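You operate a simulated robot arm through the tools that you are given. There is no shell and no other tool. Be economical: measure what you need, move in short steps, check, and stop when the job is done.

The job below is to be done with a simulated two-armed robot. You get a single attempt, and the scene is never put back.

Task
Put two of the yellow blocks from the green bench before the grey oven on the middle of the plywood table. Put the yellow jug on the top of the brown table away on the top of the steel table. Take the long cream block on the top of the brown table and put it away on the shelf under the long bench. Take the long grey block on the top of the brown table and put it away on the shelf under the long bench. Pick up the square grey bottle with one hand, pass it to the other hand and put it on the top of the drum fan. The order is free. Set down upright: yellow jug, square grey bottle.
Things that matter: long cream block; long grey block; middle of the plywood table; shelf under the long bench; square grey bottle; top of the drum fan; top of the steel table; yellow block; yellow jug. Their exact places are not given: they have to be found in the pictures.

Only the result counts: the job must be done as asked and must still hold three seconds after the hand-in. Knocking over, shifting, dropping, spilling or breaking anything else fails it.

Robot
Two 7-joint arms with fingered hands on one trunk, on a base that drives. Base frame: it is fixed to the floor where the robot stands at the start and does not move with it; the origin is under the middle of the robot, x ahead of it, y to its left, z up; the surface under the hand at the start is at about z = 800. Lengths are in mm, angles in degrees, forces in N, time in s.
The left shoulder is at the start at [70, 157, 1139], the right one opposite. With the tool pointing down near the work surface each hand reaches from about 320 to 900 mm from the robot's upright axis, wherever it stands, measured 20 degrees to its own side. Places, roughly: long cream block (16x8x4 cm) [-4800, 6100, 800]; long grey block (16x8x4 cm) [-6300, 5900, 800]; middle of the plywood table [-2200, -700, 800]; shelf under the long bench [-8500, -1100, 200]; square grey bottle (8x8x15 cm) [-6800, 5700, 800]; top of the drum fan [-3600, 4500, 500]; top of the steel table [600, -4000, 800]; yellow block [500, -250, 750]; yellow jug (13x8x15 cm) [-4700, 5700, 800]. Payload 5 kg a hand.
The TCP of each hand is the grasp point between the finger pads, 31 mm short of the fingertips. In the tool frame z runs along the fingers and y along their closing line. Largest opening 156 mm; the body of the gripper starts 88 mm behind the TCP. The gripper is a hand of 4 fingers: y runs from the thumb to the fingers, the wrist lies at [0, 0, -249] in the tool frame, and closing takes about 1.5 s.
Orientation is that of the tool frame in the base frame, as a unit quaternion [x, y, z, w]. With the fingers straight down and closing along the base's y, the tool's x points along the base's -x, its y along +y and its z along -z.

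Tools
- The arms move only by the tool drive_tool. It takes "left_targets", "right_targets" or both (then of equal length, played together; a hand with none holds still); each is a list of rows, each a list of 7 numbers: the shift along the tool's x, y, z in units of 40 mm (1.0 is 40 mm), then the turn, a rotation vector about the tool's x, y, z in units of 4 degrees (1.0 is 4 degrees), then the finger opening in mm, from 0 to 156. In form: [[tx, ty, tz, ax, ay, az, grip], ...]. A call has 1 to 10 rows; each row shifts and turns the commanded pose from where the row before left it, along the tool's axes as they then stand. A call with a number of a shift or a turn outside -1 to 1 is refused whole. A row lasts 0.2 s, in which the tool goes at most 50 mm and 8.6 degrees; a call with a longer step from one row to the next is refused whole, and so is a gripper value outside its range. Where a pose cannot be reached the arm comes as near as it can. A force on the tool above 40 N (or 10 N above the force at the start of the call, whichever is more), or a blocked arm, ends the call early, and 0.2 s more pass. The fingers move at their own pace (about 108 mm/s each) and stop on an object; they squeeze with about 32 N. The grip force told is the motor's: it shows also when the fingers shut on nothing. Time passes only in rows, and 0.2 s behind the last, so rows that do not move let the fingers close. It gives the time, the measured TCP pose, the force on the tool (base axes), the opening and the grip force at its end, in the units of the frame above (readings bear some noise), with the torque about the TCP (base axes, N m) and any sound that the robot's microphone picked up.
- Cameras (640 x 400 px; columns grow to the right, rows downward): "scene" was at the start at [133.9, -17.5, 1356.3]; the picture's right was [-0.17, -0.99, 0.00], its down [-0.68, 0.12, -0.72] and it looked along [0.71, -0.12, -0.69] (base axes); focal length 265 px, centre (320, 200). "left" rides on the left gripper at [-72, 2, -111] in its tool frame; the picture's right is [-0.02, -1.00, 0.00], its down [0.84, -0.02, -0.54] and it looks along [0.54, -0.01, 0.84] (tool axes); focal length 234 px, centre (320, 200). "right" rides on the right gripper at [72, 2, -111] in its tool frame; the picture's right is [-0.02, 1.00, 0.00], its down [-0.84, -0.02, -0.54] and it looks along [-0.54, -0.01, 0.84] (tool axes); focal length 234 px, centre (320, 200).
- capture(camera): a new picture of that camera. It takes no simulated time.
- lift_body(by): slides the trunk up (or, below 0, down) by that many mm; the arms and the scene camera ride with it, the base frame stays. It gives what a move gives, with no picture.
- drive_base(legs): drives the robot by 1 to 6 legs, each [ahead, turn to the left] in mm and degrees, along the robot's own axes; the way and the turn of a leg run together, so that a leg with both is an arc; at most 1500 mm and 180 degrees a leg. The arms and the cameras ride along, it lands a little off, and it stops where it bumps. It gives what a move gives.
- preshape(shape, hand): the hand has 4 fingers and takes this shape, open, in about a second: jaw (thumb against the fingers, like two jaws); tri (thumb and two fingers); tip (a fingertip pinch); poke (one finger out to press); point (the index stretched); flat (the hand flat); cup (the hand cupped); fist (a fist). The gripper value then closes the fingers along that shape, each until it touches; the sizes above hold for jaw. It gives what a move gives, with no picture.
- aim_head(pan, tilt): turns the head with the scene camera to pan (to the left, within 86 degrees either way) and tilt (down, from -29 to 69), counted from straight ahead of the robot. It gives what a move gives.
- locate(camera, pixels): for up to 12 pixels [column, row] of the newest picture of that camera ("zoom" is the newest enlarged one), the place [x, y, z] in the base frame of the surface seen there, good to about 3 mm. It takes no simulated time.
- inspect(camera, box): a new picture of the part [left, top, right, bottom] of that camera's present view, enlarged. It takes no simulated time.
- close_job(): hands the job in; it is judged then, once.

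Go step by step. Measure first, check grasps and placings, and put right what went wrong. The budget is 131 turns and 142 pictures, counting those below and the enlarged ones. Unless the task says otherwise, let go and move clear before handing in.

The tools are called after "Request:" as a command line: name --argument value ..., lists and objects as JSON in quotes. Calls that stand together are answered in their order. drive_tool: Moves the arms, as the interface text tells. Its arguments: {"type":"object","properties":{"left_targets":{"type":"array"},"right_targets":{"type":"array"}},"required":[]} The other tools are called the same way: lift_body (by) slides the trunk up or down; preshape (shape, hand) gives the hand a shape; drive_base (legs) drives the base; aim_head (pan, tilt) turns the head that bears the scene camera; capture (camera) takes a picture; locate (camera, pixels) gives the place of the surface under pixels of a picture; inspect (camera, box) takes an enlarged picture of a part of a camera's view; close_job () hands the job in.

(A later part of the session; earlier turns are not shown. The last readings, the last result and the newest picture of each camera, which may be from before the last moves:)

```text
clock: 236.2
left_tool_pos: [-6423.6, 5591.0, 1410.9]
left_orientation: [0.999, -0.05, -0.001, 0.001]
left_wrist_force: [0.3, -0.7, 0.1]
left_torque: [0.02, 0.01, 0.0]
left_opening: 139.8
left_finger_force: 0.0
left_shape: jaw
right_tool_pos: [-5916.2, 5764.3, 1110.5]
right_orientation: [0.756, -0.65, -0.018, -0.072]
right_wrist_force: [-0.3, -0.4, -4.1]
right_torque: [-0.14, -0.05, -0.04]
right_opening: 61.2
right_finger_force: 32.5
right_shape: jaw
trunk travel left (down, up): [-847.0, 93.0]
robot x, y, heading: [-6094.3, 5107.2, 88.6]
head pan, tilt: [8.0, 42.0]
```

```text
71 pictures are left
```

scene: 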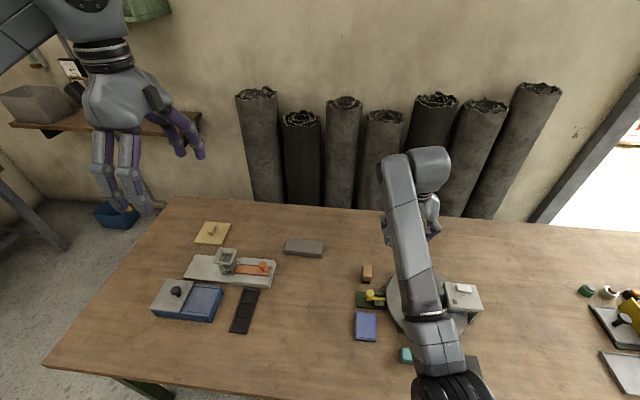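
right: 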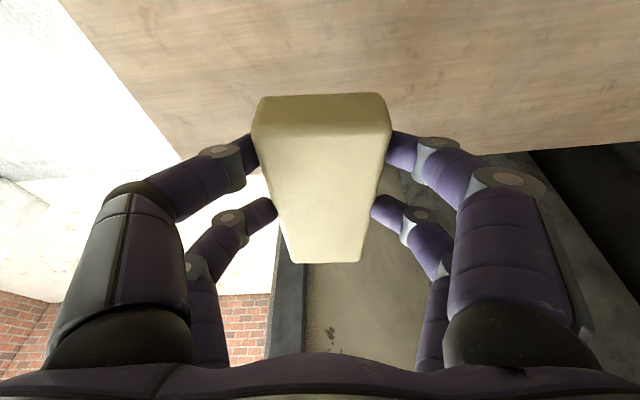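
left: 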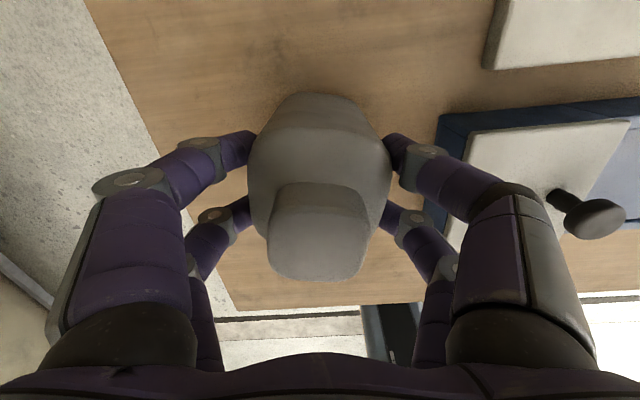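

The grey block is at (304,247), in free view. I measure its corners.

Request:
inspect --camera "scene" --box '[250, 210, 350, 280]'

Request:
locate --camera "scene" --pixels '[[288, 239], [322, 241], [285, 249], [321, 253], [304, 246], [285, 254], [320, 258], [262, 265], [228, 250], [340, 225]]'

```text
5.71 times, centred on (300, 245) of scene
```

zoom: 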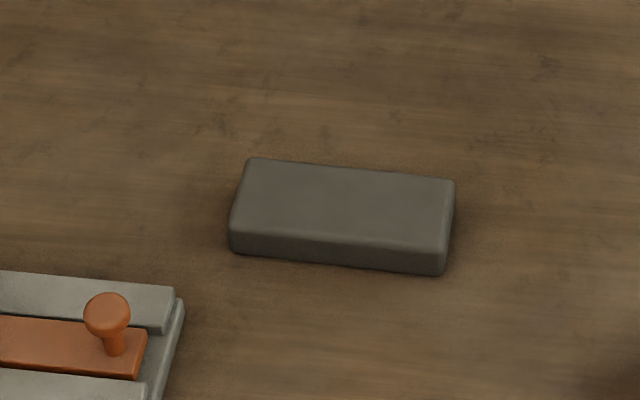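

```text
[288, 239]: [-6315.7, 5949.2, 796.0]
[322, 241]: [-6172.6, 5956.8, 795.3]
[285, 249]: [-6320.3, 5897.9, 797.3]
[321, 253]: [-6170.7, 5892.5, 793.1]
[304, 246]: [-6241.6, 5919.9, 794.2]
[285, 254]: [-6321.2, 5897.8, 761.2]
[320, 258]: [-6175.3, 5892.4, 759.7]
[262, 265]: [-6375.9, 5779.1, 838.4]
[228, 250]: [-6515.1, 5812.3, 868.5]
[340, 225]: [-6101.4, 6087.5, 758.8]
```

Grey block centre is (-6244,5932), lying along x, top 797. I raise the right arm, lower the left, then bring the trunk down so the left shoulder suits the table height.

Request:
drive_tool --left_targets '[[0, 0, 1, 0, 0, 0, 140], [0, 0, 1, 0, 0, 0, 140], [0, 0, 1, 0, 0, 0, 140], [0, 0, 1, 0, 0, 0, 140], [0, 0, 1, 0, 0, 0, 140], [0, 0, 0, 0, 0, 0, 140]]' --right_targets '[[-0.124, -0.086, -0.988, 0, 0, 0, 50], [-0.124, -0.086, -0.988, 0, 0, 0, 50], [-0.124, -0.086, -0.988, 0, 0, 0, 50], [-0.124, -0.086, -0.988, 0, 0, 0, 50], [-0.124, -0.086, -0.988, 0, 0, 0, 50], [-0.124, -0.086, -0.988, 0, 0, 0, 50]]'

```text
clock: 236.8
left_tool_pos: [-6422.9, 5592.4, 1340.7]
left_orientation: [0.999, -0.052, 0.0, 0.001]
left_wrist_force: [0.2, -0.2, -0.4]
left_torque: [-0.02, 0.01, -0.01]
left_opening: 140.0
left_finger_force: 0.0
left_shape: jaw
right_tool_pos: [-5831.1, 5773.8, 1160.8]
right_orientation: [0.732, -0.671, 0.033, -0.111]
right_wrist_force: [0.3, 0.3, -5.2]
right_torque: [-0.17, 0.0, 0.0]
right_opening: 60.7
right_finger_force: 32.3
right_shape: jaw
right hand out of reach, approached as far as the arm can: row 2, 3
trunk travel left (down, up): [-847.0, 93.0]
robot x, y, heading: [-6092.9, 5110.5, 88.2]
head pan, tilt: [8.0, 42.0]
stopped in row 3 (right hand): the arm was blocked; the commanded pose is now the measured one
```

The right arm would not rise further, at (-5831,5774,1161). I check the heights of the things under it before lowering the trunk.

Request:
capture --camera "scene"

Request:
locate --camera "scene" --pixels '[[462, 287], [465, 300], [475, 296], [450, 320], [405, 300], [372, 296], [405, 355], [500, 260], [480, 230], [367, 270]]'

```text
69 pictures are left
```

scene: 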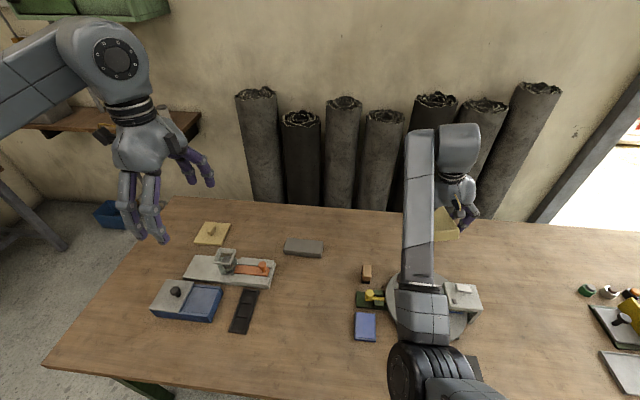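

```text
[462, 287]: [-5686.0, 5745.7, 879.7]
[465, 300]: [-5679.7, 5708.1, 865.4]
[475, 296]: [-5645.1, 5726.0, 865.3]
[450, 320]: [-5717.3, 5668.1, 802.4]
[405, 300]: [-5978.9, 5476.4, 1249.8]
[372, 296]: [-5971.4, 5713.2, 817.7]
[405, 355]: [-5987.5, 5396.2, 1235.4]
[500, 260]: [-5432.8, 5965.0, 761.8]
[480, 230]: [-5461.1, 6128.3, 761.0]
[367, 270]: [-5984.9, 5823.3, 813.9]
```

Things below the cream block reach 880, so I can lower the trunk 210. I also creep 35 mm ahead, then bring the left hand over the grey block.

Request:
lift_body --by -210

Request:
drive_base --legs '[[35, 0]]'

Request:
drive_tool --left_targets '[[0.365, -0.805, 0.6125, 0, 0, 0, 140], [0.365, -0.805, 0.6125, 0, 0, 0, 140], [0.365, -0.805, 0.6125, 0, 0, 0, 140], [0.365, -0.805, 0.6125, 0, 0, 0, 140], [0.365, -0.805, 0.6125, 0, 0, 0, 140], [0.365, -0.805, 0.6125, 0, 0, 0, 140], [0.365, -0.805, 0.6125, 0, 0, 0, 140], [0.365, -0.805, 0.6125, 0, 0, 0, 140], [0.365, -0.805, 0.6125, 0, 0, 0, 140], [0.365, -0.805, 0.6125, 0, 0, -0.9, 140]]'

Request:
capture --camera "left"

```text
clock: 239.0
left_tool_pos: [-6423.5, 5591.4, 1130.2]
left_orientation: [0.999, -0.052, -0.001, 0.001]
left_wrist_force: [0.0, -0.5, 0.7]
left_torque: [0.02, 0.01, 0.05]
left_opening: 139.9
left_finger_force: 0.1
left_shape: jaw
right_tool_pos: [-5833.4, 5771.9, 952.7]
right_orientation: [0.733, -0.67, 0.033, -0.113]
right_wrist_force: [0.0, 0.2, -3.8]
right_torque: [-0.18, 0.02, -0.02]
right_opening: 60.8
right_finger_force: 32.0
right_shape: jaw
trunk travel left (down, up): [-637.0, 303.0]
robot x, y, heading: [-6093.8, 5109.9, 88.6]
head pan, tilt: [8.0, 42.0]
```

```text
clock: 239.9
left_tool_pos: [-6422.6, 5620.6, 1133.2]
left_orientation: [0.999, -0.051, 0.001, -0.002]
left_wrist_force: [-0.1, -0.8, 1.4]
left_torque: [0.05, -0.01, -0.02]
left_opening: 139.7
left_finger_force: 0.1
left_shape: jaw
right_tool_pos: [-5832.2, 5802.6, 956.2]
right_orientation: [0.732, -0.671, 0.031, -0.114]
right_wrist_force: [0.5, -0.4, -4.2]
right_torque: [-0.1, 0.02, -0.03]
right_opening: 60.6
right_finger_force: 32.0
right_shape: jaw
trunk travel left (down, up): [-637.0, 303.0]
robot x, y, heading: [-6092.6, 5144.8, 88.3]
head pan, tilt: [8.0, 42.0]
```

```text
clock: 242.1
left_tool_pos: [-6243.2, 5932.2, 885.9]
left_orientation: [1.0, -0.02, -0.001, 0.0]
left_wrist_force: [0.6, 0.1, -0.6]
left_torque: [-0.03, 0.0, 0.01]
left_opening: 139.6
left_finger_force: 0.1
left_shape: jaw
right_tool_pos: [-5831.2, 5809.1, 952.2]
right_orientation: [0.733, -0.67, 0.032, -0.111]
right_wrist_force: [0.0, -0.1, -5.1]
right_torque: [-0.17, 0.02, 0.0]
right_opening: 60.7
right_finger_force: 32.0
right_shape: jaw
trunk travel left (down, up): [-637.0, 303.0]
robot x, y, heading: [-6094.9, 5149.2, 88.5]
head pan, tilt: [8.0, 42.0]
```

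```text
68 pictures are left
```

left: 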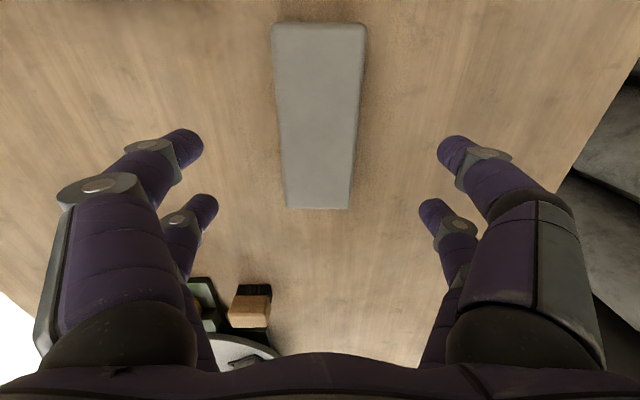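

The block lies centred between the left fingers (columns 275–365). I descend 87 mm and close.

Request:
drive_tool --left_targets '[[0, 0, 0.8, 0, 0, 0, 140], [0, 0, 0.8, 0, 0, 0, 140], [0, 0, 0.58, 0, 0, 0, 140], [0, 0, 0, 0, 0, 0, 50], [0, 0, 0, 0, 0, 0, 50], [0, 0, 0, 0, 0, 0, 50], [0, 0, 0, 0, 0, 0, 50], [0, 0, 0, 0, 0, 0, 50], [0, 0, 0, 0, 0, 0, 50], [0, 0, 0, 0, 0, 0, 50]]'

Request:
lift_body --by 200

Request:
capture --camera "left"

```text
clock: 244.3
left_tool_pos: [-6244.7, 5930.4, 797.4]
left_orientation: [1.0, -0.02, 0.0, 0.001]
left_wrist_force: [-0.2, 0.2, -0.2]
left_torque: [0.07, 0.02, 0.02]
left_opening: 62.8
left_finger_force: 32.2
left_shape: jaw
right_tool_pos: [-5831.8, 5808.2, 953.2]
right_orientation: [0.733, -0.67, 0.034, -0.112]
right_wrist_force: [-0.4, 0.0, -4.3]
right_torque: [-0.19, 0.06, 0.04]
right_opening: 60.8
right_finger_force: 32.2
right_shape: jaw
trunk travel left (down, up): [-637.0, 303.0]
robot x, y, heading: [-6095.8, 5139.0, 88.5]
head pan, tilt: [8.0, 42.0]
```

```text
clock: 246.4
left_tool_pos: [-6246.2, 5931.8, 996.4]
left_orientation: [1.0, -0.02, 0.0, 0.001]
left_wrist_force: [-0.2, 0.1, -3.9]
left_torque: [0.02, -0.01, 0.0]
left_opening: 62.6
left_finger_force: 32.0
left_shape: jaw
right_tool_pos: [-5831.8, 5807.7, 1151.6]
right_orientation: [0.733, -0.67, 0.034, -0.112]
right_wrist_force: [-0.3, 1.1, -4.1]
right_torque: [-0.17, 0.0, -0.05]
right_opening: 60.4
right_finger_force: 32.6
right_shape: jaw
trunk travel left (down, up): [-837.0, 103.0]
robot x, y, heading: [-6096.8, 5140.5, 88.4]
head pan, tilt: [8.0, 42.0]
```

```text
67 pictures are left
```

left: 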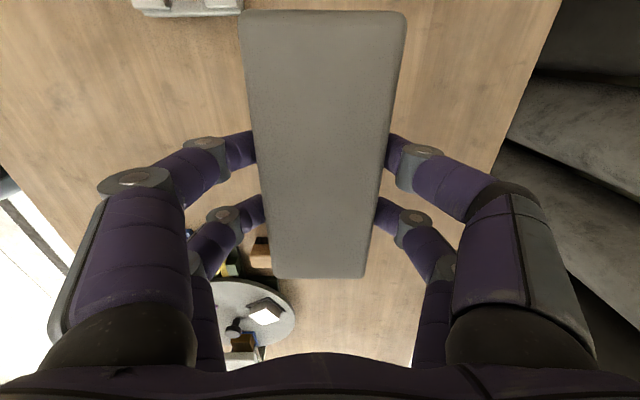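

Both blocks are held. I back off from the table, draw the left hand in, and turn to look for the way to the long bench.

Request:
drive_base --legs '[[-320, 0]]'

Request:
drive_tool --left_targets '[[0, 0.9, 0, 0, 0, 0, 50], [0, 0.9, 0, 0, 0, 0, 50], [0, 0.9, 0, 0, 0, 0, 50], [0, 0.9, 0, 0, 0, 0, 50]]'

Request:
drive_base --legs '[[0, -125], [550, 0], [0, -60]]'

Request:
aim_head --pan 0 --tilt 20

Request:
capture --camera "scene"

```text
clock: 248.6
left_tool_pos: [-6251.9, 5614.2, 995.5]
left_orientation: [1.0, -0.022, -0.001, 0.001]
left_wrist_force: [0.1, -0.1, -5.5]
left_torque: [0.03, 0.02, 0.02]
left_opening: 62.4
left_finger_force: 32.1
left_shape: jaw
right_tool_pos: [-5839.4, 5490.5, 1151.5]
right_orientation: [0.732, -0.672, 0.034, -0.111]
right_wrist_force: [-0.4, 0.7, -5.4]
right_torque: [-0.18, 0.02, 0.0]
right_opening: 60.9
right_finger_force: 31.5
right_shape: jaw
trunk travel left (down, up): [-837.0, 103.0]
robot x, y, heading: [-6105.4, 4826.3, 88.3]
head pan, tilt: [8.0, 42.0]
```

```text
clock: 249.6
left_tool_pos: [-6258.5, 5468.3, 1000.3]
left_orientation: [1.0, -0.022, 0.001, -0.001]
left_wrist_force: [0.3, -0.1, -4.5]
left_torque: [0.03, -0.01, -0.01]
left_opening: 62.4
left_finger_force: 31.6
left_shape: jaw
right_tool_pos: [-5840.2, 5487.1, 1152.9]
right_orientation: [0.731, -0.672, 0.033, -0.113]
right_wrist_force: [-0.2, 0.6, -4.0]
right_torque: [-0.17, -0.05, 0.03]
right_opening: 60.5
right_finger_force: 32.0
right_shape: jaw
trunk travel left (down, up): [-837.0, 103.0]
robot x, y, heading: [-6104.0, 4827.8, 88.2]
head pan, tilt: [8.0, 42.0]
```

```text
clock: 260.7
left_tool_pos: [-5598.4, 3813.1, 999.6]
left_orientation: [0.083, 0.997, 0.001, 0.001]
left_wrist_force: [0.2, 1.3, -4.7]
left_torque: [0.0, 0.04, 0.0]
left_opening: 61.2
left_finger_force: 32.0
left_shape: jaw
right_tool_pos: [-6016.0, 3845.5, 1152.0]
right_orientation: [0.715, 0.689, -0.11, -0.04]
right_wrist_force: [-0.1, 0.3, -4.8]
right_torque: [0.14, -0.02, -0.03]
right_opening: 60.1
right_finger_force: 31.6
right_shape: jaw
trunk travel left (down, up): [-837.0, 103.0]
robot x, y, heading: [-5671.8, 4469.4, -98.8]
head pan, tilt: [8.0, 42.0]
```

```text
clock: 261.5
left_tool_pos: [-5597.9, 3814.7, 999.0]
left_orientation: [0.083, 0.997, 0.001, 0.001]
left_wrist_force: [-0.6, 0.8, -5.4]
left_torque: [0.02, 0.04, 0.01]
left_opening: 61.2
left_finger_force: 31.9
left_shape: jaw
right_tool_pos: [-6016.8, 3845.2, 1152.4]
right_orientation: [0.715, 0.689, -0.109, -0.04]
right_wrist_force: [-0.6, -0.5, -5.0]
right_torque: [0.17, -0.04, 0.02]
right_opening: 60.3
right_finger_force: 31.8
right_shape: jaw
trunk travel left (down, up): [-837.0, 103.0]
robot x, y, heading: [-5674.5, 4472.4, -98.8]
head pan, tilt: [0.0, 20.0]
```

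```text
66 pictures are left
```

scene: 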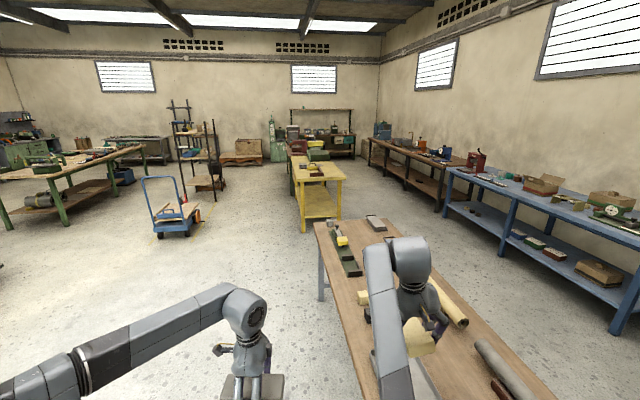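

The long bench must be the brown one along the right wall at (420,155), past the blue bench. I measure it and the tables beside the route.

Request:
inspect --camera "scene" --box '[340, 110, 500, 230]'

Request:
locate --camera "scene" --pixels '[[372, 141], [440, 162], [388, 168], [415, 180], [438, 210], [447, 172], [335, 180], [296, 175], [318, 222], [430, 235], [400, 190], [300, 230]]'

```text
3.33 times, centred on (420, 170) of scene
```

zoom: 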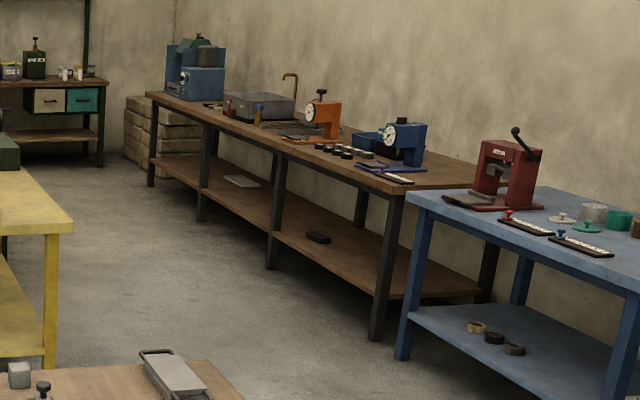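

```text
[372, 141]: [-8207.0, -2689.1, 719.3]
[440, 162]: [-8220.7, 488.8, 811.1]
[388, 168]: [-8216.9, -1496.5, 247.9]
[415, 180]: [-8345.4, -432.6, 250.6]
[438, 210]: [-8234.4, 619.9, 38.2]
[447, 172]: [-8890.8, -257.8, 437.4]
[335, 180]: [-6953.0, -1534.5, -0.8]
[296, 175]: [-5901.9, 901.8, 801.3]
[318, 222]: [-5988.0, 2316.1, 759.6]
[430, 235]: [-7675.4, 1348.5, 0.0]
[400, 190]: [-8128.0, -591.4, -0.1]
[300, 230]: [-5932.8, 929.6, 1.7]
```

The long bench runs from y 620 to -2700, front edge x≈-8215, shelf at z≈250. I drive through the gap between the wooden table and the yellow one.

Request:
drive_base --legs '[[0, 30], [614, 0], [0, -21.5], [1140, 0], [1140, 0], [0, -89.5]]'

Request:
drive_base --legs '[[1000, 0], [700, 0], [0, 62]]'

Request:
aim_head --pan -25 --tilt 28

Request:
capture --camera "scene"

```text
clock: 282.2
left_tool_pos: [-6076.7, 1421.8, 998.1]
left_orientation: [0.698, 0.716, 0.0, 0.001]
left_wrist_force: [0.4, -0.1, -5.2]
left_torque: [0.05, 0.01, 0.01]
left_opening: 60.5
left_finger_force: 32.3
left_shape: jaw
right_tool_pos: [-6124.3, 1837.7, 1152.6]
right_orientation: [0.99, 0.076, -0.058, -0.101]
right_wrist_force: [0.9, -1.1, -4.8]
right_torque: [0.0, -0.16, 0.01]
right_opening: 59.8
right_finger_force: 32.0
right_shape: jaw
trunk travel left (down, up): [-837.0, 103.0]
robot x, y, heading: [-5444.9, 1617.7, -177.8]
head pan, tilt: [0.0, 20.0]
```

```text
clock: 293.5
left_tool_pos: [-7241.0, 870.6, 998.8]
left_orientation: [0.215, 0.977, 0.001, 0.0]
left_wrist_force: [-0.6, 0.4, -5.3]
left_torque: [0.02, 0.01, 0.01]
left_opening: 60.3
left_finger_force: 32.7
left_shape: jaw
right_tool_pos: [-7635.3, 1010.7, 1153.3]
right_orientation: [0.801, 0.587, -0.102, -0.054]
right_wrist_force: [-0.4, 0.2, -4.5]
right_torque: [0.16, -0.09, 0.0]
right_opening: 60.1
right_finger_force: 31.8
right_shape: jaw
trunk travel left (down, up): [-837.0, 103.0]
robot x, y, heading: [-7140.0, 1525.4, -114.1]
head pan, tilt: [0.0, 20.0]
```

```text
clock: 294.4
left_tool_pos: [-7241.3, 870.3, 998.4]
left_orientation: [0.214, 0.977, 0.0, 0.001]
left_wrist_force: [0.3, 0.2, -4.6]
left_torque: [0.01, 0.02, 0.0]
left_opening: 60.2
left_finger_force: 31.9
left_shape: jaw
right_tool_pos: [-7634.8, 1011.1, 1154.9]
right_orientation: [0.801, 0.587, -0.103, -0.054]
right_wrist_force: [-0.5, -0.5, -5.1]
right_torque: [0.14, -0.08, 0.0]
right_opening: 60.1
right_finger_force: 32.4
right_shape: jaw
trunk travel left (down, up): [-837.0, 103.0]
robot x, y, heading: [-7137.6, 1521.9, -114.1]
head pan, tilt: [-25.0, 28.0]
```

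```text
64 pictures are left
```

scene: 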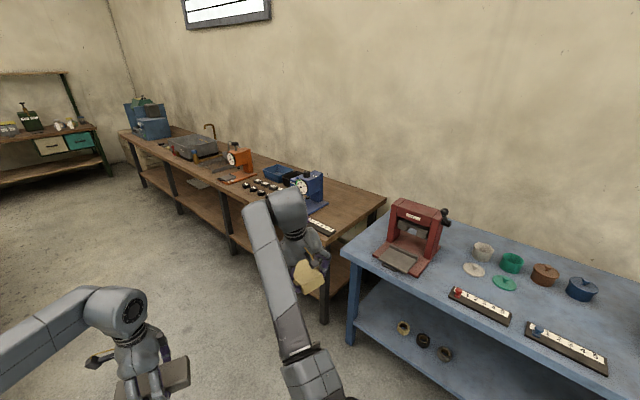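

The bench sections and posts are visible. I drive to in front of the post region around y≈-500, face the bench, and look under it.

Request:
drive_base --legs '[[0, 15.3], [1000, 0], [1040, 0], [0, -81.5]]'

Request:
lift_body --by -300

Request:
aim_head --pan 0 --tilt 35

Request:
capture --camera "scene"

```text
clock: 308.8
left_tool_pos: [-8080.9, -631.6, 999.7]
left_orientation: [0.711, 0.703, 0.0, 0.0]
left_wrist_force: [0.3, 0.6, -4.2]
left_torque: [0.03, 0.0, 0.02]
left_opening: 59.9
left_finger_force: 32.0
left_shape: jaw
right_tool_pos: [-8114.2, -213.8, 1152.7]
right_orientation: [0.992, 0.059, -0.058, -0.1]
right_wrist_force: [-1.0, 0.0, -4.1]
right_torque: [0.0, -0.18, 0.02]
right_opening: 60.1
right_finger_force: 32.1
right_shape: jaw
trunk travel left (down, up): [-837.0, 103.0]
robot x, y, heading: [-7441.0, -456.2, -180.0]
head pan, tilt: [-25.0, 28.0]
```

```text
clock: 310.9
left_tool_pos: [-8071.0, -629.4, 767.5]
left_orientation: [0.711, 0.703, 0.005, 0.003]
left_wrist_force: [31.1, 0.9, 13.1]
left_torque: [-0.36, 2.29, 0.65]
left_opening: 58.0
left_finger_force: 32.2
left_shape: jaw
right_tool_pos: [-8110.6, -213.9, 919.9]
right_orientation: [0.991, 0.06, -0.059, -0.101]
right_wrist_force: [-1.0, 0.3, -4.9]
right_torque: [0.0, -0.23, 0.0]
right_opening: 60.0
right_finger_force: 31.8
right_shape: jaw
trunk travel left (down, up): [-602.0, 338.0]
robot x, y, heading: [-7440.2, -450.2, -179.7]
head pan, tilt: [-25.0, 28.0]
stopped: the force on the tool passed its limit at 65 N (the readings are from after the stop); the commanded pose is now the measured one
```

```text
clock: 311.8
left_tool_pos: [-8071.5, -628.0, 768.2]
left_orientation: [0.711, 0.703, 0.003, 0.003]
left_wrist_force: [40.5, 2.1, 5.6]
left_torque: [-0.2, 2.07, 0.48]
left_opening: 57.0
left_finger_force: 31.8
left_shape: jaw
right_tool_pos: [-8111.0, -213.4, 921.6]
right_orientation: [0.991, 0.059, -0.061, -0.1]
right_wrist_force: [1.1, 0.0, -4.6]
right_torque: [-0.02, -0.21, 0.0]
right_opening: 60.4
right_finger_force: 31.9
right_shape: jaw
trunk travel left (down, up): [-602.0, 338.0]
robot x, y, heading: [-7442.7, -455.8, -179.6]
head pan, tilt: [0.0, 35.0]
```

```text
63 pictures are left
```

scene: 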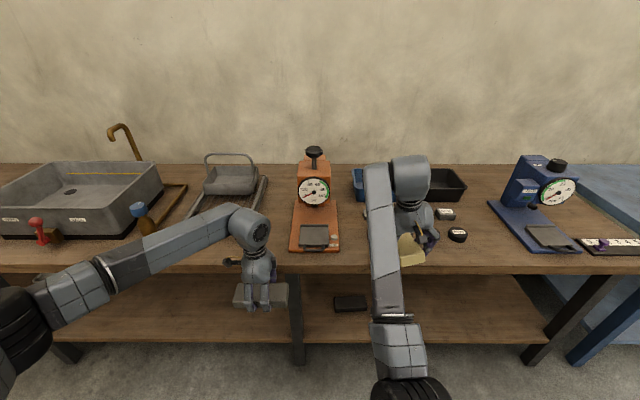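

The left block pressed against the bench's front edge while lowering. I back off right away and check the grip.

Request:
drive_base --legs '[[-250, 0]]'

Request:
capture --camera "left"

Request:
capture --camera "scene"

```text
clock: 313.6
left_tool_pos: [-7826.4, -630.0, 765.1]
left_orientation: [0.71, 0.705, 0.003, 0.002]
left_wrist_force: [0.6, -0.5, -4.4]
left_torque: [0.01, 0.03, 0.0]
left_opening: 58.2
left_finger_force: 31.4
left_shape: jaw
right_tool_pos: [-7864.6, -213.5, 918.1]
right_orientation: [0.991, 0.06, -0.058, -0.101]
right_wrist_force: [0.2, 0.3, -4.1]
right_torque: [-0.03, -0.16, 0.02]
right_opening: 60.0
right_finger_force: 31.7
right_shape: jaw
trunk travel left (down, up): [-602.0, 338.0]
robot x, y, heading: [-7188.0, -455.2, -179.6]
head pan, tilt: [0.0, 35.0]
```

```text
62 pictures are left
```

left: 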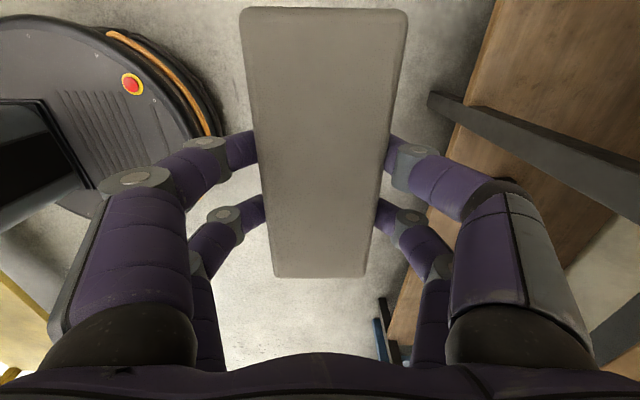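

```text
61 pictures are left
```

scene: 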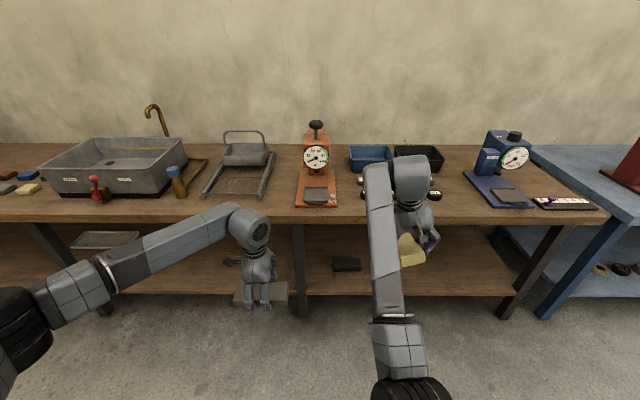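

Grip is still good and nothing on the bench moved. I measure the post and the free places on the shelf.

Request:
locate --camera "scene" --pixels '[[300, 260], [294, 240], [305, 300], [347, 264], [333, 270], [232, 262], [105, 240], [200, 280], [200, 290], [330, 285], [420, 285], [320, 218]]'

Request:
inspect --camera "scene" --box '[60, 200, 460, 320]'

```text
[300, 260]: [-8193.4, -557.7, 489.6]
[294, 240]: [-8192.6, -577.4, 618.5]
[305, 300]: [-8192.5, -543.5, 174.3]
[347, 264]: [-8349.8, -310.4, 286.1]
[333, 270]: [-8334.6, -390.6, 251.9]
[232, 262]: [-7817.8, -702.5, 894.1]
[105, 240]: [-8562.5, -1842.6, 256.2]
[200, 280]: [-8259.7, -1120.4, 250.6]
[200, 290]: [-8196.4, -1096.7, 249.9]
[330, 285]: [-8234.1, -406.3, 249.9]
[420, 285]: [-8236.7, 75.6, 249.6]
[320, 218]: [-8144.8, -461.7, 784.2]
```

```text
1.60 times, centred on (260, 260) of scene
```

zoom: 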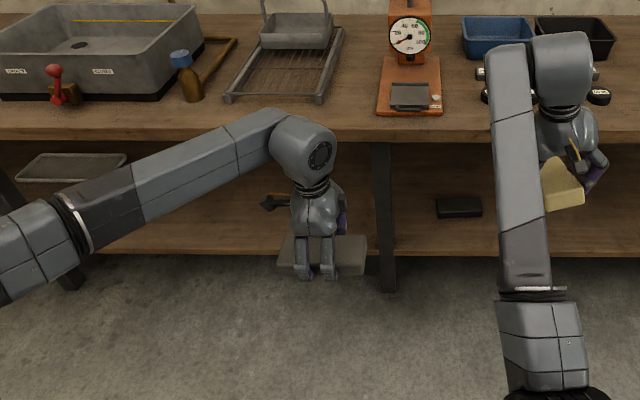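

Shelf at z 250 is free from y≈-1400 to -620, left of the post at y≈-560. I move the robot to y≈-1100, still clear of the bench.

Request:
drive_base --legs '[[0, 90], [640, 0], [0, -90]]'

Request:
drive_tool --right_targets '[[0, 0, 0, -0.71, -0.81, 0.25, 50], [0, 0, 0, -0.71, -0.81, 0.25, 50], [0, 0, 0, -0.71, -0.81, 0.25, 50], [0, 0, 0, -0.71, -0.81, 0.25, 50]]'

Request:
capture --camera "scene"

```text
clock: 324.7
left_tool_pos: [-7845.2, -1246.7, 765.8]
left_orientation: [0.72, 0.694, 0.003, 0.002]
left_wrist_force: [-0.2, -0.8, -3.8]
left_torque: [0.0, 0.0, -0.01]
left_opening: 58.1
left_finger_force: 32.0
left_shape: jaw
right_tool_pos: [-7872.1, -830.7, 919.2]
right_orientation: [0.992, 0.046, -0.056, -0.1]
right_wrist_force: [-0.8, 0.3, -4.4]
right_torque: [-0.02, -0.16, 0.04]
right_opening: 59.6
right_finger_force: 32.8
right_shape: jaw
trunk travel left (down, up): [-602.0, 338.0]
robot x, y, heading: [-7207.7, -1085.9, 178.8]
head pan, tilt: [0.0, 35.0]
```

```text
clock: 325.7
left_tool_pos: [-7845.4, -1246.2, 764.8]
left_orientation: [0.72, 0.694, 0.003, 0.002]
left_wrist_force: [0.1, 0.3, -4.7]
left_torque: [0.01, -0.01, 0.01]
left_opening: 57.4
left_finger_force: 32.0
left_shape: jaw
right_tool_pos: [-7871.2, -830.1, 917.6]
right_orientation: [0.986, 0.028, -0.166, 0.005]
right_wrist_force: [0.1, 0.2, -4.2]
right_torque: [0.03, -0.2, -0.01]
right_opening: 59.4
right_finger_force: 32.1
right_shape: jaw
trunk travel left (down, up): [-602.0, 338.0]
robot x, y, heading: [-7207.6, -1091.9, 178.9]
head pan, tilt: [0.0, 35.0]
```

```text
59 pictures are left
```

scene: 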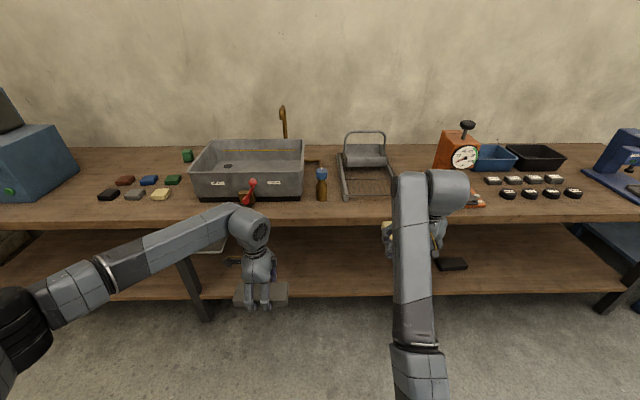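

The right block is level now. I lower the right hand 130 mm relative to the left, in free space, before dropping the trunk.

Request:
drive_tool --right_targets '[[0.262, 0, 0.755, 0, 0, 0, 50], [0.262, 0, 0.755, 0, 0, 0, 50], [0.262, 0, 0.755, 0, 0, 0, 50], [0.262, 0, 0.755, 0, 0, 0, 50]]'

Request:
lift_body --by -455

Request:
aim_head --pan 0 --tilt 25

Request:
capture --camera "scene"

```text
clock: 326.7
left_tool_pos: [-7845.8, -1245.4, 764.9]
left_orientation: [0.72, 0.694, 0.004, 0.003]
left_wrist_force: [-1.0, 0.3, -4.2]
left_torque: [0.01, -0.02, -0.01]
left_opening: 58.0
left_finger_force: 31.7
left_shape: jaw
right_tool_pos: [-7871.3, -830.4, 792.0]
right_orientation: [0.986, 0.027, -0.167, 0.006]
right_wrist_force: [0.5, -0.8, -4.3]
right_torque: [0.02, -0.22, 0.01]
right_opening: 59.6
right_finger_force: 32.0
right_shape: jaw
trunk travel left (down, up): [-602.0, 338.0]
robot x, y, heading: [-7206.8, -1088.0, 178.6]
head pan, tilt: [0.0, 35.0]
```

```text
refused: -455 is not a number from -400 to 400
```

```text
clock: 327.4
left_tool_pos: [-7846.6, -1245.7, 765.4]
left_orientation: [0.72, 0.694, 0.003, 0.002]
left_wrist_force: [-0.3, -0.4, -4.7]
left_torque: [0.02, 0.01, -0.02]
left_opening: 57.6
left_finger_force: 32.1
left_shape: jaw
right_tool_pos: [-7871.2, -830.3, 791.5]
right_orientation: [0.986, 0.029, -0.167, 0.006]
right_wrist_force: [0.3, 0.1, -4.5]
right_torque: [0.0, -0.19, 0.01]
right_opening: 59.7
right_finger_force: 32.8
right_shape: jaw
trunk travel left (down, up): [-602.0, 338.0]
robot x, y, heading: [-7200.6, -1088.8, 178.9]
head pan, tilt: [0.0, 25.0]
```

```text
58 pictures are left
```

scene: 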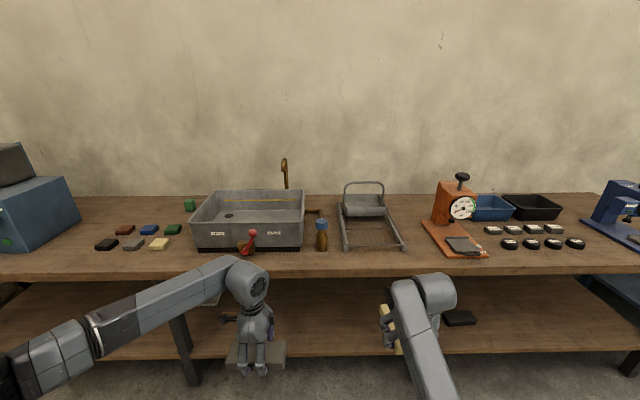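

I lower the trunk in two steps, 400 and 50 mm, and look.

Request:
lift_body --by -400

Request:
lift_body --by -50

Request:
capture --camera "scene"

Request:
capture --camera "left"

```text
clock: 331.3
left_tool_pos: [-7844.9, -1246.0, 365.5]
left_orientation: [0.72, 0.694, 0.003, 0.003]
left_wrist_force: [0.4, -0.6, -5.0]
left_torque: [0.06, 0.0, 0.01]
left_opening: 57.6
left_finger_force: 32.2
left_shape: jaw
right_tool_pos: [-7871.3, -830.4, 391.3]
right_orientation: [0.986, 0.028, -0.167, 0.005]
right_wrist_force: [0.2, -0.3, -4.9]
right_torque: [0.02, -0.2, 0.0]
right_opening: 59.6
right_finger_force: 32.0
right_shape: jaw
trunk travel left (down, up): [-202.0, 738.0]
robot x, y, heading: [-7205.0, -1089.5, 178.7]
head pan, tilt: [0.0, 25.0]
```

```text
clock: 332.2
left_tool_pos: [-7844.3, -1246.1, 315.6]
left_orientation: [0.72, 0.694, 0.003, 0.002]
left_wrist_force: [0.0, -0.1, -4.5]
left_torque: [0.06, 0.04, -0.02]
left_opening: 57.5
left_finger_force: 31.8
left_shape: jaw
right_tool_pos: [-7871.2, -830.0, 340.9]
right_orientation: [0.986, 0.028, -0.167, 0.005]
right_wrist_force: [-0.5, 0.4, -4.9]
right_torque: [0.02, -0.19, -0.01]
right_opening: 59.7
right_finger_force: 31.7
right_shape: jaw
trunk travel left (down, up): [-152.0, 788.0]
robot x, y, heading: [-7205.6, -1089.0, 178.8]
head pan, tilt: [0.0, 25.0]
```

```text
57 pictures are left
```

scene: 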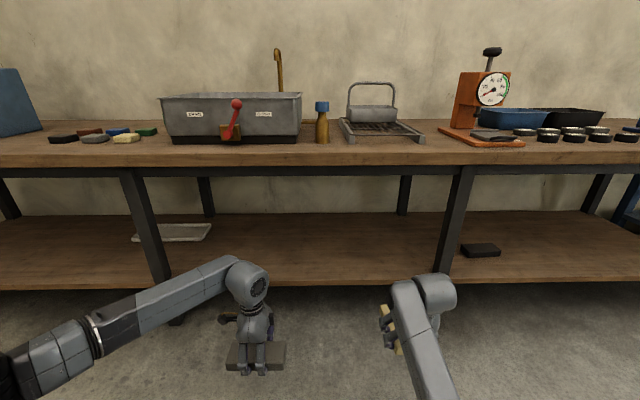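

```text
56 pictures are left
```

left: 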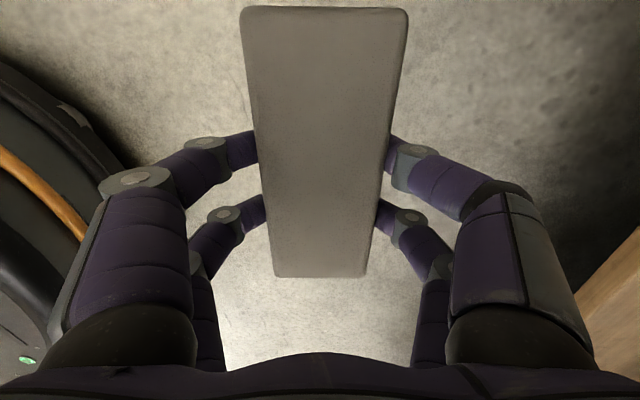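

Both hands are below bench-top level between the two posts (cols 150 and 455). I check the apron's lower edge, posts, tray and shelf edge.

Request:
locate --camera "scene" --pixels '[[300, 176], [300, 166], [152, 230], [452, 220], [208, 232], [300, 284], [300, 278], [250, 270], [260, 240], [390, 240], [240, 268], [410, 285]]'

```text
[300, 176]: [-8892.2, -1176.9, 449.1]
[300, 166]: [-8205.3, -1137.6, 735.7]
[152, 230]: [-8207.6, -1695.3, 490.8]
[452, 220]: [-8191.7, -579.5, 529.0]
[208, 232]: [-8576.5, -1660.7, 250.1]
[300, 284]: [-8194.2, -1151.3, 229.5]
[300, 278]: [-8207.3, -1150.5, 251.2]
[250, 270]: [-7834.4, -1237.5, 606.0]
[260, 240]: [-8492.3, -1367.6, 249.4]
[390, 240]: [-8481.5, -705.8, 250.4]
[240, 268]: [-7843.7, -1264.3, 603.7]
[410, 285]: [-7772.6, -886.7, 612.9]
```

The apron bottom is at z≈730 and the hand tops at ≈613, so they fit. I check where the left forearm will be relative to the left post.

Request:
locate --camera "scene" --pixels '[[200, 275], [150, 295], [100, 320], [50, 340], [10, 362], [80, 345], [425, 330], [440, 380]]'

```text
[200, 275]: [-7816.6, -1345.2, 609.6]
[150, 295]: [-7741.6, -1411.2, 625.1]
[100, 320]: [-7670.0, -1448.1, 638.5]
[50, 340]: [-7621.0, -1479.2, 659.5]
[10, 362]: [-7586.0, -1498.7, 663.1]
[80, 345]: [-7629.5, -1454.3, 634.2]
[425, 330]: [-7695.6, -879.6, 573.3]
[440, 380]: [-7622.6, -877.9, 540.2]
```

Everything clears the posts and the apron. I drive ahead 510 mm and check.

Request:
drive_base --legs '[[510, 0]]'

Request:
capture --camera "left"

Request:
capture --camera "right"

```text
clock: 335.2
left_tool_pos: [-8360.0, -1240.4, 315.4]
left_orientation: [0.719, 0.695, 0.004, 0.002]
left_wrist_force: [-0.2, 0.0, -3.5]
left_torque: [0.02, -0.02, -0.02]
left_opening: 58.0
left_finger_force: 32.2
left_shape: jaw
right_tool_pos: [-8386.4, -822.1, 341.3]
right_orientation: [0.985, 0.03, -0.168, 0.006]
right_wrist_force: [0.2, 0.2, -5.2]
right_torque: [0.01, -0.19, 0.0]
right_opening: 59.6
right_finger_force: 32.0
right_shape: jaw
trunk travel left (down, up): [-152.0, 788.0]
robot x, y, heading: [-7721.0, -1078.1, 179.1]
head pan, tilt: [0.0, 25.0]
```

```text
55 pictures are left
```

left: 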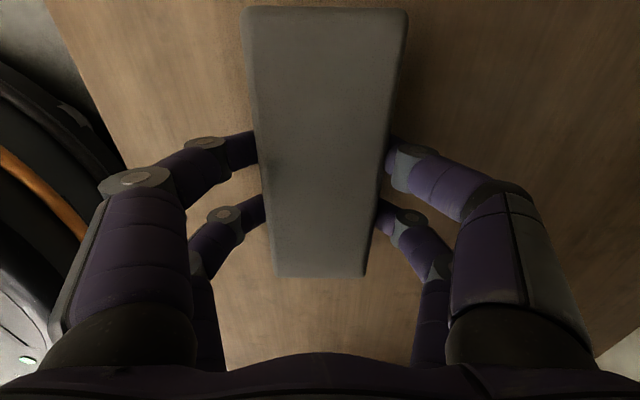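

```text
54 pictures are left
```

right: 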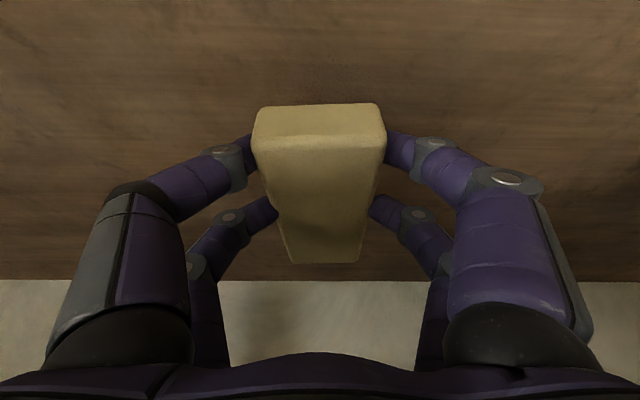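

Both blocks hang over the shelf. I lower them gently with the arms to just touching.

Request:
drive_tool --left_targets '[[0, 0, 0.1, 0, 0, 0, 50], [0, 0, 0.1, 0, 0, 0, 50], [0, 0, 0.1, 0, 0, 0, 50], [0, 0, 0.1, 0, 0, 0, 50], [0, 0, 0.1, 0, 0, 0, 50], [0, 0, 0.1, 0, 0, 0, 50], [0, 0, 0.05, 0, 0, 0, 50], [0, 0, 0, 0, 0, 0, 50]]' --right_targets '[[0.055, 0, 0.16, 0, 0, 0, 50], [0.055, 0, 0.16, 0, 0, 0, 50], [0.055, 0, 0.16, 0, 0, 0, 50], [0.055, 0, 0.16, 0, 0, 0, 50], [0.055, 0, 0.16, 0, 0, 0, 50], [0.055, 0, 0.16, 0, 0, 0, 50], [0.03, 0, 0.09, 0, 0, 0, 50], [0, 0, 0, 0, 0, 0, 50]]'

```text
clock: 337.0
left_tool_pos: [-8359.7, -1237.2, 289.0]
left_orientation: [0.719, 0.695, 0.004, 0.004]
left_wrist_force: [0.3, -0.1, -4.4]
left_torque: [0.07, -0.02, 0.0]
left_opening: 58.1
left_finger_force: 32.1
left_shape: jaw
right_tool_pos: [-8388.4, -822.7, 298.1]
right_orientation: [0.986, 0.03, -0.166, 0.005]
right_wrist_force: [0.0, 0.4, -3.0]
right_torque: [0.07, -0.1, -0.06]
right_opening: 59.7
right_finger_force: 32.4
right_shape: jaw
trunk travel left (down, up): [-152.0, 788.0]
robot x, y, heading: [-7719.6, -1075.4, 179.1]
head pan, tilt: [0.0, 25.0]
```

Both are about touching. I go 2 mm lower, open both hands, and lift the hands straight off slowly.

Request:
drive_tool --left_targets '[[0, 0, 0.06, 0, 0, 0, 50], [0, 0, 0, 0, 0, 0, 80], [0, 0, 0, 0, 0, 0, 110], [0, 0, 0, 0, 0, 0, 120], [0, 0, 0, 0, 0, 0, 120]]' --right_targets '[[0.02, 0, 0.05, 0, 0, 0, 50], [0, 0, 0, 0, 0, 0, 80], [0, 0, 0, 0, 0, 0, 110], [0, 0, 0, 0, 0, 0, 120], [0, 0, 0, 0, 0, 0, 120]]'

Request:
capture --camera "left"

Request:
capture --camera "right"

```text
clock: 338.2
left_tool_pos: [-8360.5, -1237.4, 286.6]
left_orientation: [0.719, 0.695, 0.003, 0.002]
left_wrist_force: [1.3, 0.4, 1.1]
left_torque: [0.0, -0.01, 0.0]
left_opening: 119.5
left_finger_force: 0.0
left_shape: jaw
right_tool_pos: [-8385.9, -821.8, 295.8]
right_orientation: [0.986, 0.03, -0.166, 0.006]
right_wrist_force: [0.0, 0.0, 0.2]
right_torque: [-0.01, 0.0, 0.01]
right_opening: 119.7
right_finger_force: 0.2
right_shape: jaw
trunk travel left (down, up): [-152.0, 788.0]
robot x, y, heading: [-7717.6, -1077.6, 178.9]
head pan, tilt: [0.0, 25.0]
```

```text
53 pictures are left
```

left: 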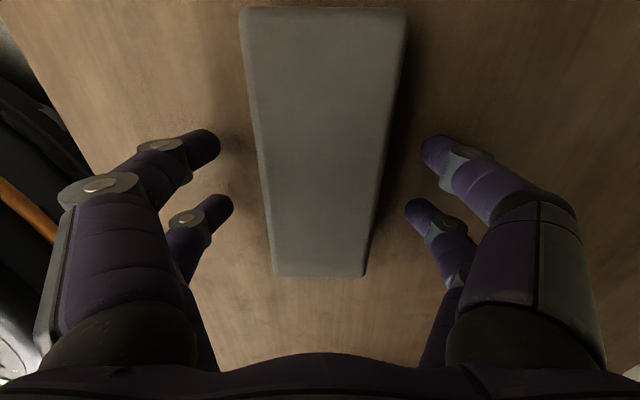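

```text
52 pictures are left
```

right: 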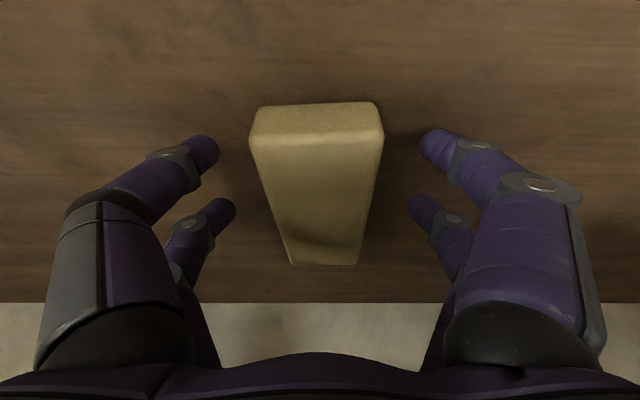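

Both blocks are free on the shelf. I raise the trunk 70 mm to clear them, below the apron, then back out.

Request:
lift_body --by 70

Request:
drive_base --legs '[[-600, 0]]'

Request:
capture --camera "scene"

```text
clock: 339.3
left_tool_pos: [-8359.0, -1237.6, 356.4]
left_orientation: [0.718, 0.696, 0.003, 0.002]
left_wrist_force: [-0.6, 0.7, -0.1]
left_torque: [0.03, 0.0, -0.02]
left_opening: 119.3
left_finger_force: 0.0
left_shape: jaw
right_tool_pos: [-8387.2, -822.0, 365.7]
right_orientation: [0.986, 0.03, -0.166, 0.005]
right_wrist_force: [-1.2, 0.0, -0.3]
right_torque: [0.0, -0.01, -0.01]
right_opening: 119.8
right_finger_force: 0.0
right_shape: jaw
trunk travel left (down, up): [-222.0, 718.0]
robot x, y, heading: [-7721.1, -1076.0, 179.1]
head pan, tilt: [0.0, 25.0]
```

```text
clock: 342.6
left_tool_pos: [-7766.8, -1249.6, 358.0]
left_orientation: [0.717, 0.697, 0.002, 0.002]
left_wrist_force: [0.9, -0.5, -0.4]
left_torque: [-0.01, 0.01, 0.01]
left_opening: 119.6
left_finger_force: 0.1
left_shape: jaw
right_tool_pos: [-7795.2, -834.1, 366.5]
right_orientation: [0.986, 0.032, -0.167, 0.006]
right_wrist_force: [0.1, -0.6, -0.1]
right_torque: [0.0, 0.03, 0.04]
right_opening: 119.6
right_finger_force: 0.0
right_shape: jaw
trunk travel left (down, up): [-222.0, 718.0]
robot x, y, heading: [-7126.3, -1088.5, 179.0]
head pan, tilt: [0.0, 25.0]
```

```text
51 pictures are left
```

scene: 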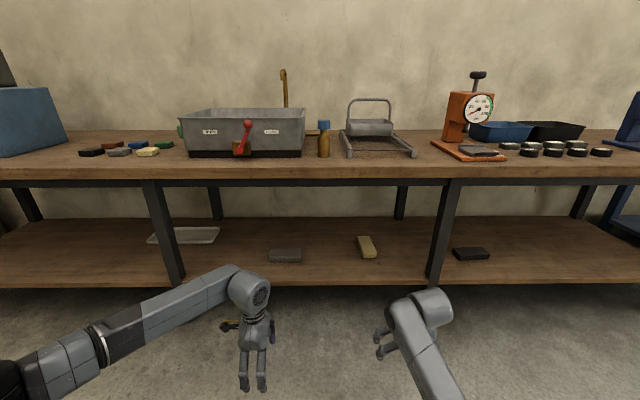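

Both long blocks lie on the shelf (285,256) and (367,246). I raise the trunk and drive back to the brown table for the jug by the known way.

Request:
lift_body --by 400

Request:
lift_body --by 260

Request:
drive_base --legs '[[0, -89.6], [1325, 0], [1325, 0], [0, -87.5], [850, 0], [850, 0]]'

```text
clock: 346.5
left_tool_pos: [-7767.1, -1248.7, 756.7]
left_orientation: [0.717, 0.697, 0.004, 0.002]
left_wrist_force: [-0.2, 0.1, 0.3]
left_torque: [0.01, 0.02, -0.01]
left_opening: 119.5
left_finger_force: 0.1
left_shape: jaw
right_tool_pos: [-7794.8, -833.8, 765.3]
right_orientation: [0.985, 0.032, -0.167, 0.006]
right_wrist_force: [0.2, -0.6, 0.5]
right_torque: [0.04, -0.01, 0.01]
right_opening: 119.6
right_finger_force: 0.0
right_shape: jaw
trunk travel left (down, up): [-622.0, 318.0]
robot x, y, heading: [-7130.4, -1088.8, 179.2]
head pan, tilt: [0.0, 25.0]
```

```text
clock: 349.1
left_tool_pos: [-7767.1, -1249.1, 1017.4]
left_orientation: [0.717, 0.697, 0.003, 0.002]
left_wrist_force: [-1.0, 0.4, 0.1]
left_torque: [-0.03, 0.0, -0.01]
left_opening: 119.6
left_finger_force: 0.1
left_shape: jaw
right_tool_pos: [-7796.1, -834.1, 1025.9]
right_orientation: [0.985, 0.032, -0.167, 0.007]
right_wrist_force: [0.2, 0.0, 0.2]
right_torque: [-0.01, -0.01, -0.03]
right_opening: 119.6
right_finger_force: 0.1
right_shape: jaw
trunk travel left (down, up): [-882.0, 58.0]
robot x, y, heading: [-7131.1, -1087.9, 179.2]
head pan, tilt: [0.0, 25.0]
```

```text
clock: 377.6
left_tool_pos: [-4766.8, 1770.8, 1018.0]
left_orientation: [0.712, -0.703, -0.002, 0.003]
left_wrist_force: [-0.6, -0.2, 0.3]
left_torque: [0.01, 0.0, 0.0]
left_opening: 119.7
left_finger_force: 0.0
left_shape: jaw
right_tool_pos: [-4719.6, 1357.5, 1025.6]
right_orientation: [-0.053, 0.985, 0.009, 0.167]
right_wrist_force: [-0.8, 0.4, -0.3]
right_torque: [0.01, -0.01, -0.01]
right_opening: 119.9
right_finger_force: 0.0
right_shape: jaw
trunk travel left (down, up): [-882.0, 58.0]
robot x, y, heading: [-5395.3, 1580.0, 1.4]
head pan, tilt: [0.0, 25.0]
```

I continue to the jug's side of the brown table.

Request:
drive_base --legs '[[0, 75.8], [1110, 0], [1110, 0], [1110, 0], [0, 13]]'

Request:
aim_head --pan 5 --tilt 38

Request:
capture --camera "scene"

```text
clock: 397.8
left_tool_pos: [-4818.9, 5440.1, 1017.0]
left_orientation: [1.0, -0.015, 0.001, 0.003]
left_wrist_force: [-0.7, 0.0, 0.4]
left_torque: [0.0, -0.02, 0.01]
left_opening: 119.6
left_finger_force: 0.0
left_shape: jaw
right_tool_pos: [-4403.8, 5469.3, 1024.7]
right_orientation: [0.72, -0.674, -0.122, -0.113]
right_wrist_force: [-0.5, 0.3, -0.1]
right_torque: [-0.02, 0.03, 0.0]
right_opening: 119.8
right_finger_force: 0.1
right_shape: jaw
trunk travel left (down, up): [-882.0, 58.0]
robot x, y, heading: [-4657.7, 4801.2, 89.0]
head pan, tilt: [0.0, 25.0]
```

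```text
clock: 398.5
left_tool_pos: [-4819.5, 5440.0, 1017.3]
left_orientation: [1.0, -0.015, 0.002, 0.004]
left_wrist_force: [0.3, 0.2, -0.2]
left_torque: [-0.02, 0.01, 0.0]
left_opening: 119.6
left_finger_force: 0.0
left_shape: jaw
right_tool_pos: [-4404.0, 5468.9, 1026.2]
right_orientation: [0.719, -0.675, -0.121, -0.114]
right_wrist_force: [-0.3, -0.2, 0.6]
right_torque: [0.02, 0.04, 0.0]
right_opening: 119.6
right_finger_force: 0.1
right_shape: jaw
trunk travel left (down, up): [-882.0, 58.0]
robot x, y, heading: [-4653.5, 4796.5, 89.3]
head pan, tilt: [5.0, 38.0]
```

```text
50 pictures are left
```

scene: 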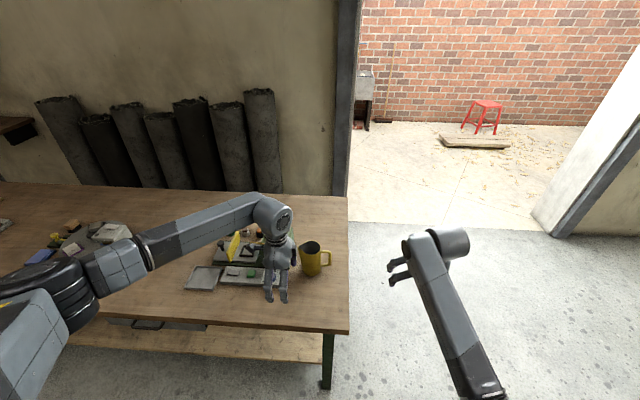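

The jug is at (312,258), free on the front side. I measure it accurately.

Request:
inspect --camera "scene" --box '[250, 210, 370, 300]'

Request:
locate --camera "scene" --pixels '[[303, 245], [318, 246], [300, 255], [311, 255], [320, 260], [311, 272], [328, 252], [328, 262], [311, 241], [290, 265], [265, 245]]'

```text
4.44 times, centred on (310, 255) of scene
```

zoom: 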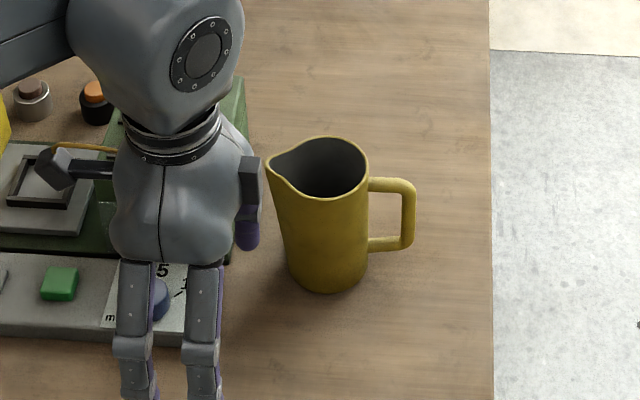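

```text
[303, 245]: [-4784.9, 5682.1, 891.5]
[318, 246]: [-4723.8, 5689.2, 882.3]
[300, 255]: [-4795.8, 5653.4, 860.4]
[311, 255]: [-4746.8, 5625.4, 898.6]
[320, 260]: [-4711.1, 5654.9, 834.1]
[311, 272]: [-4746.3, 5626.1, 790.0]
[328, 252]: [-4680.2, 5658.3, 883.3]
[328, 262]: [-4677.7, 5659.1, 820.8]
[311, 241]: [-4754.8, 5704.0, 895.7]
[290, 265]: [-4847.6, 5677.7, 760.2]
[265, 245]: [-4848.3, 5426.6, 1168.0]
```

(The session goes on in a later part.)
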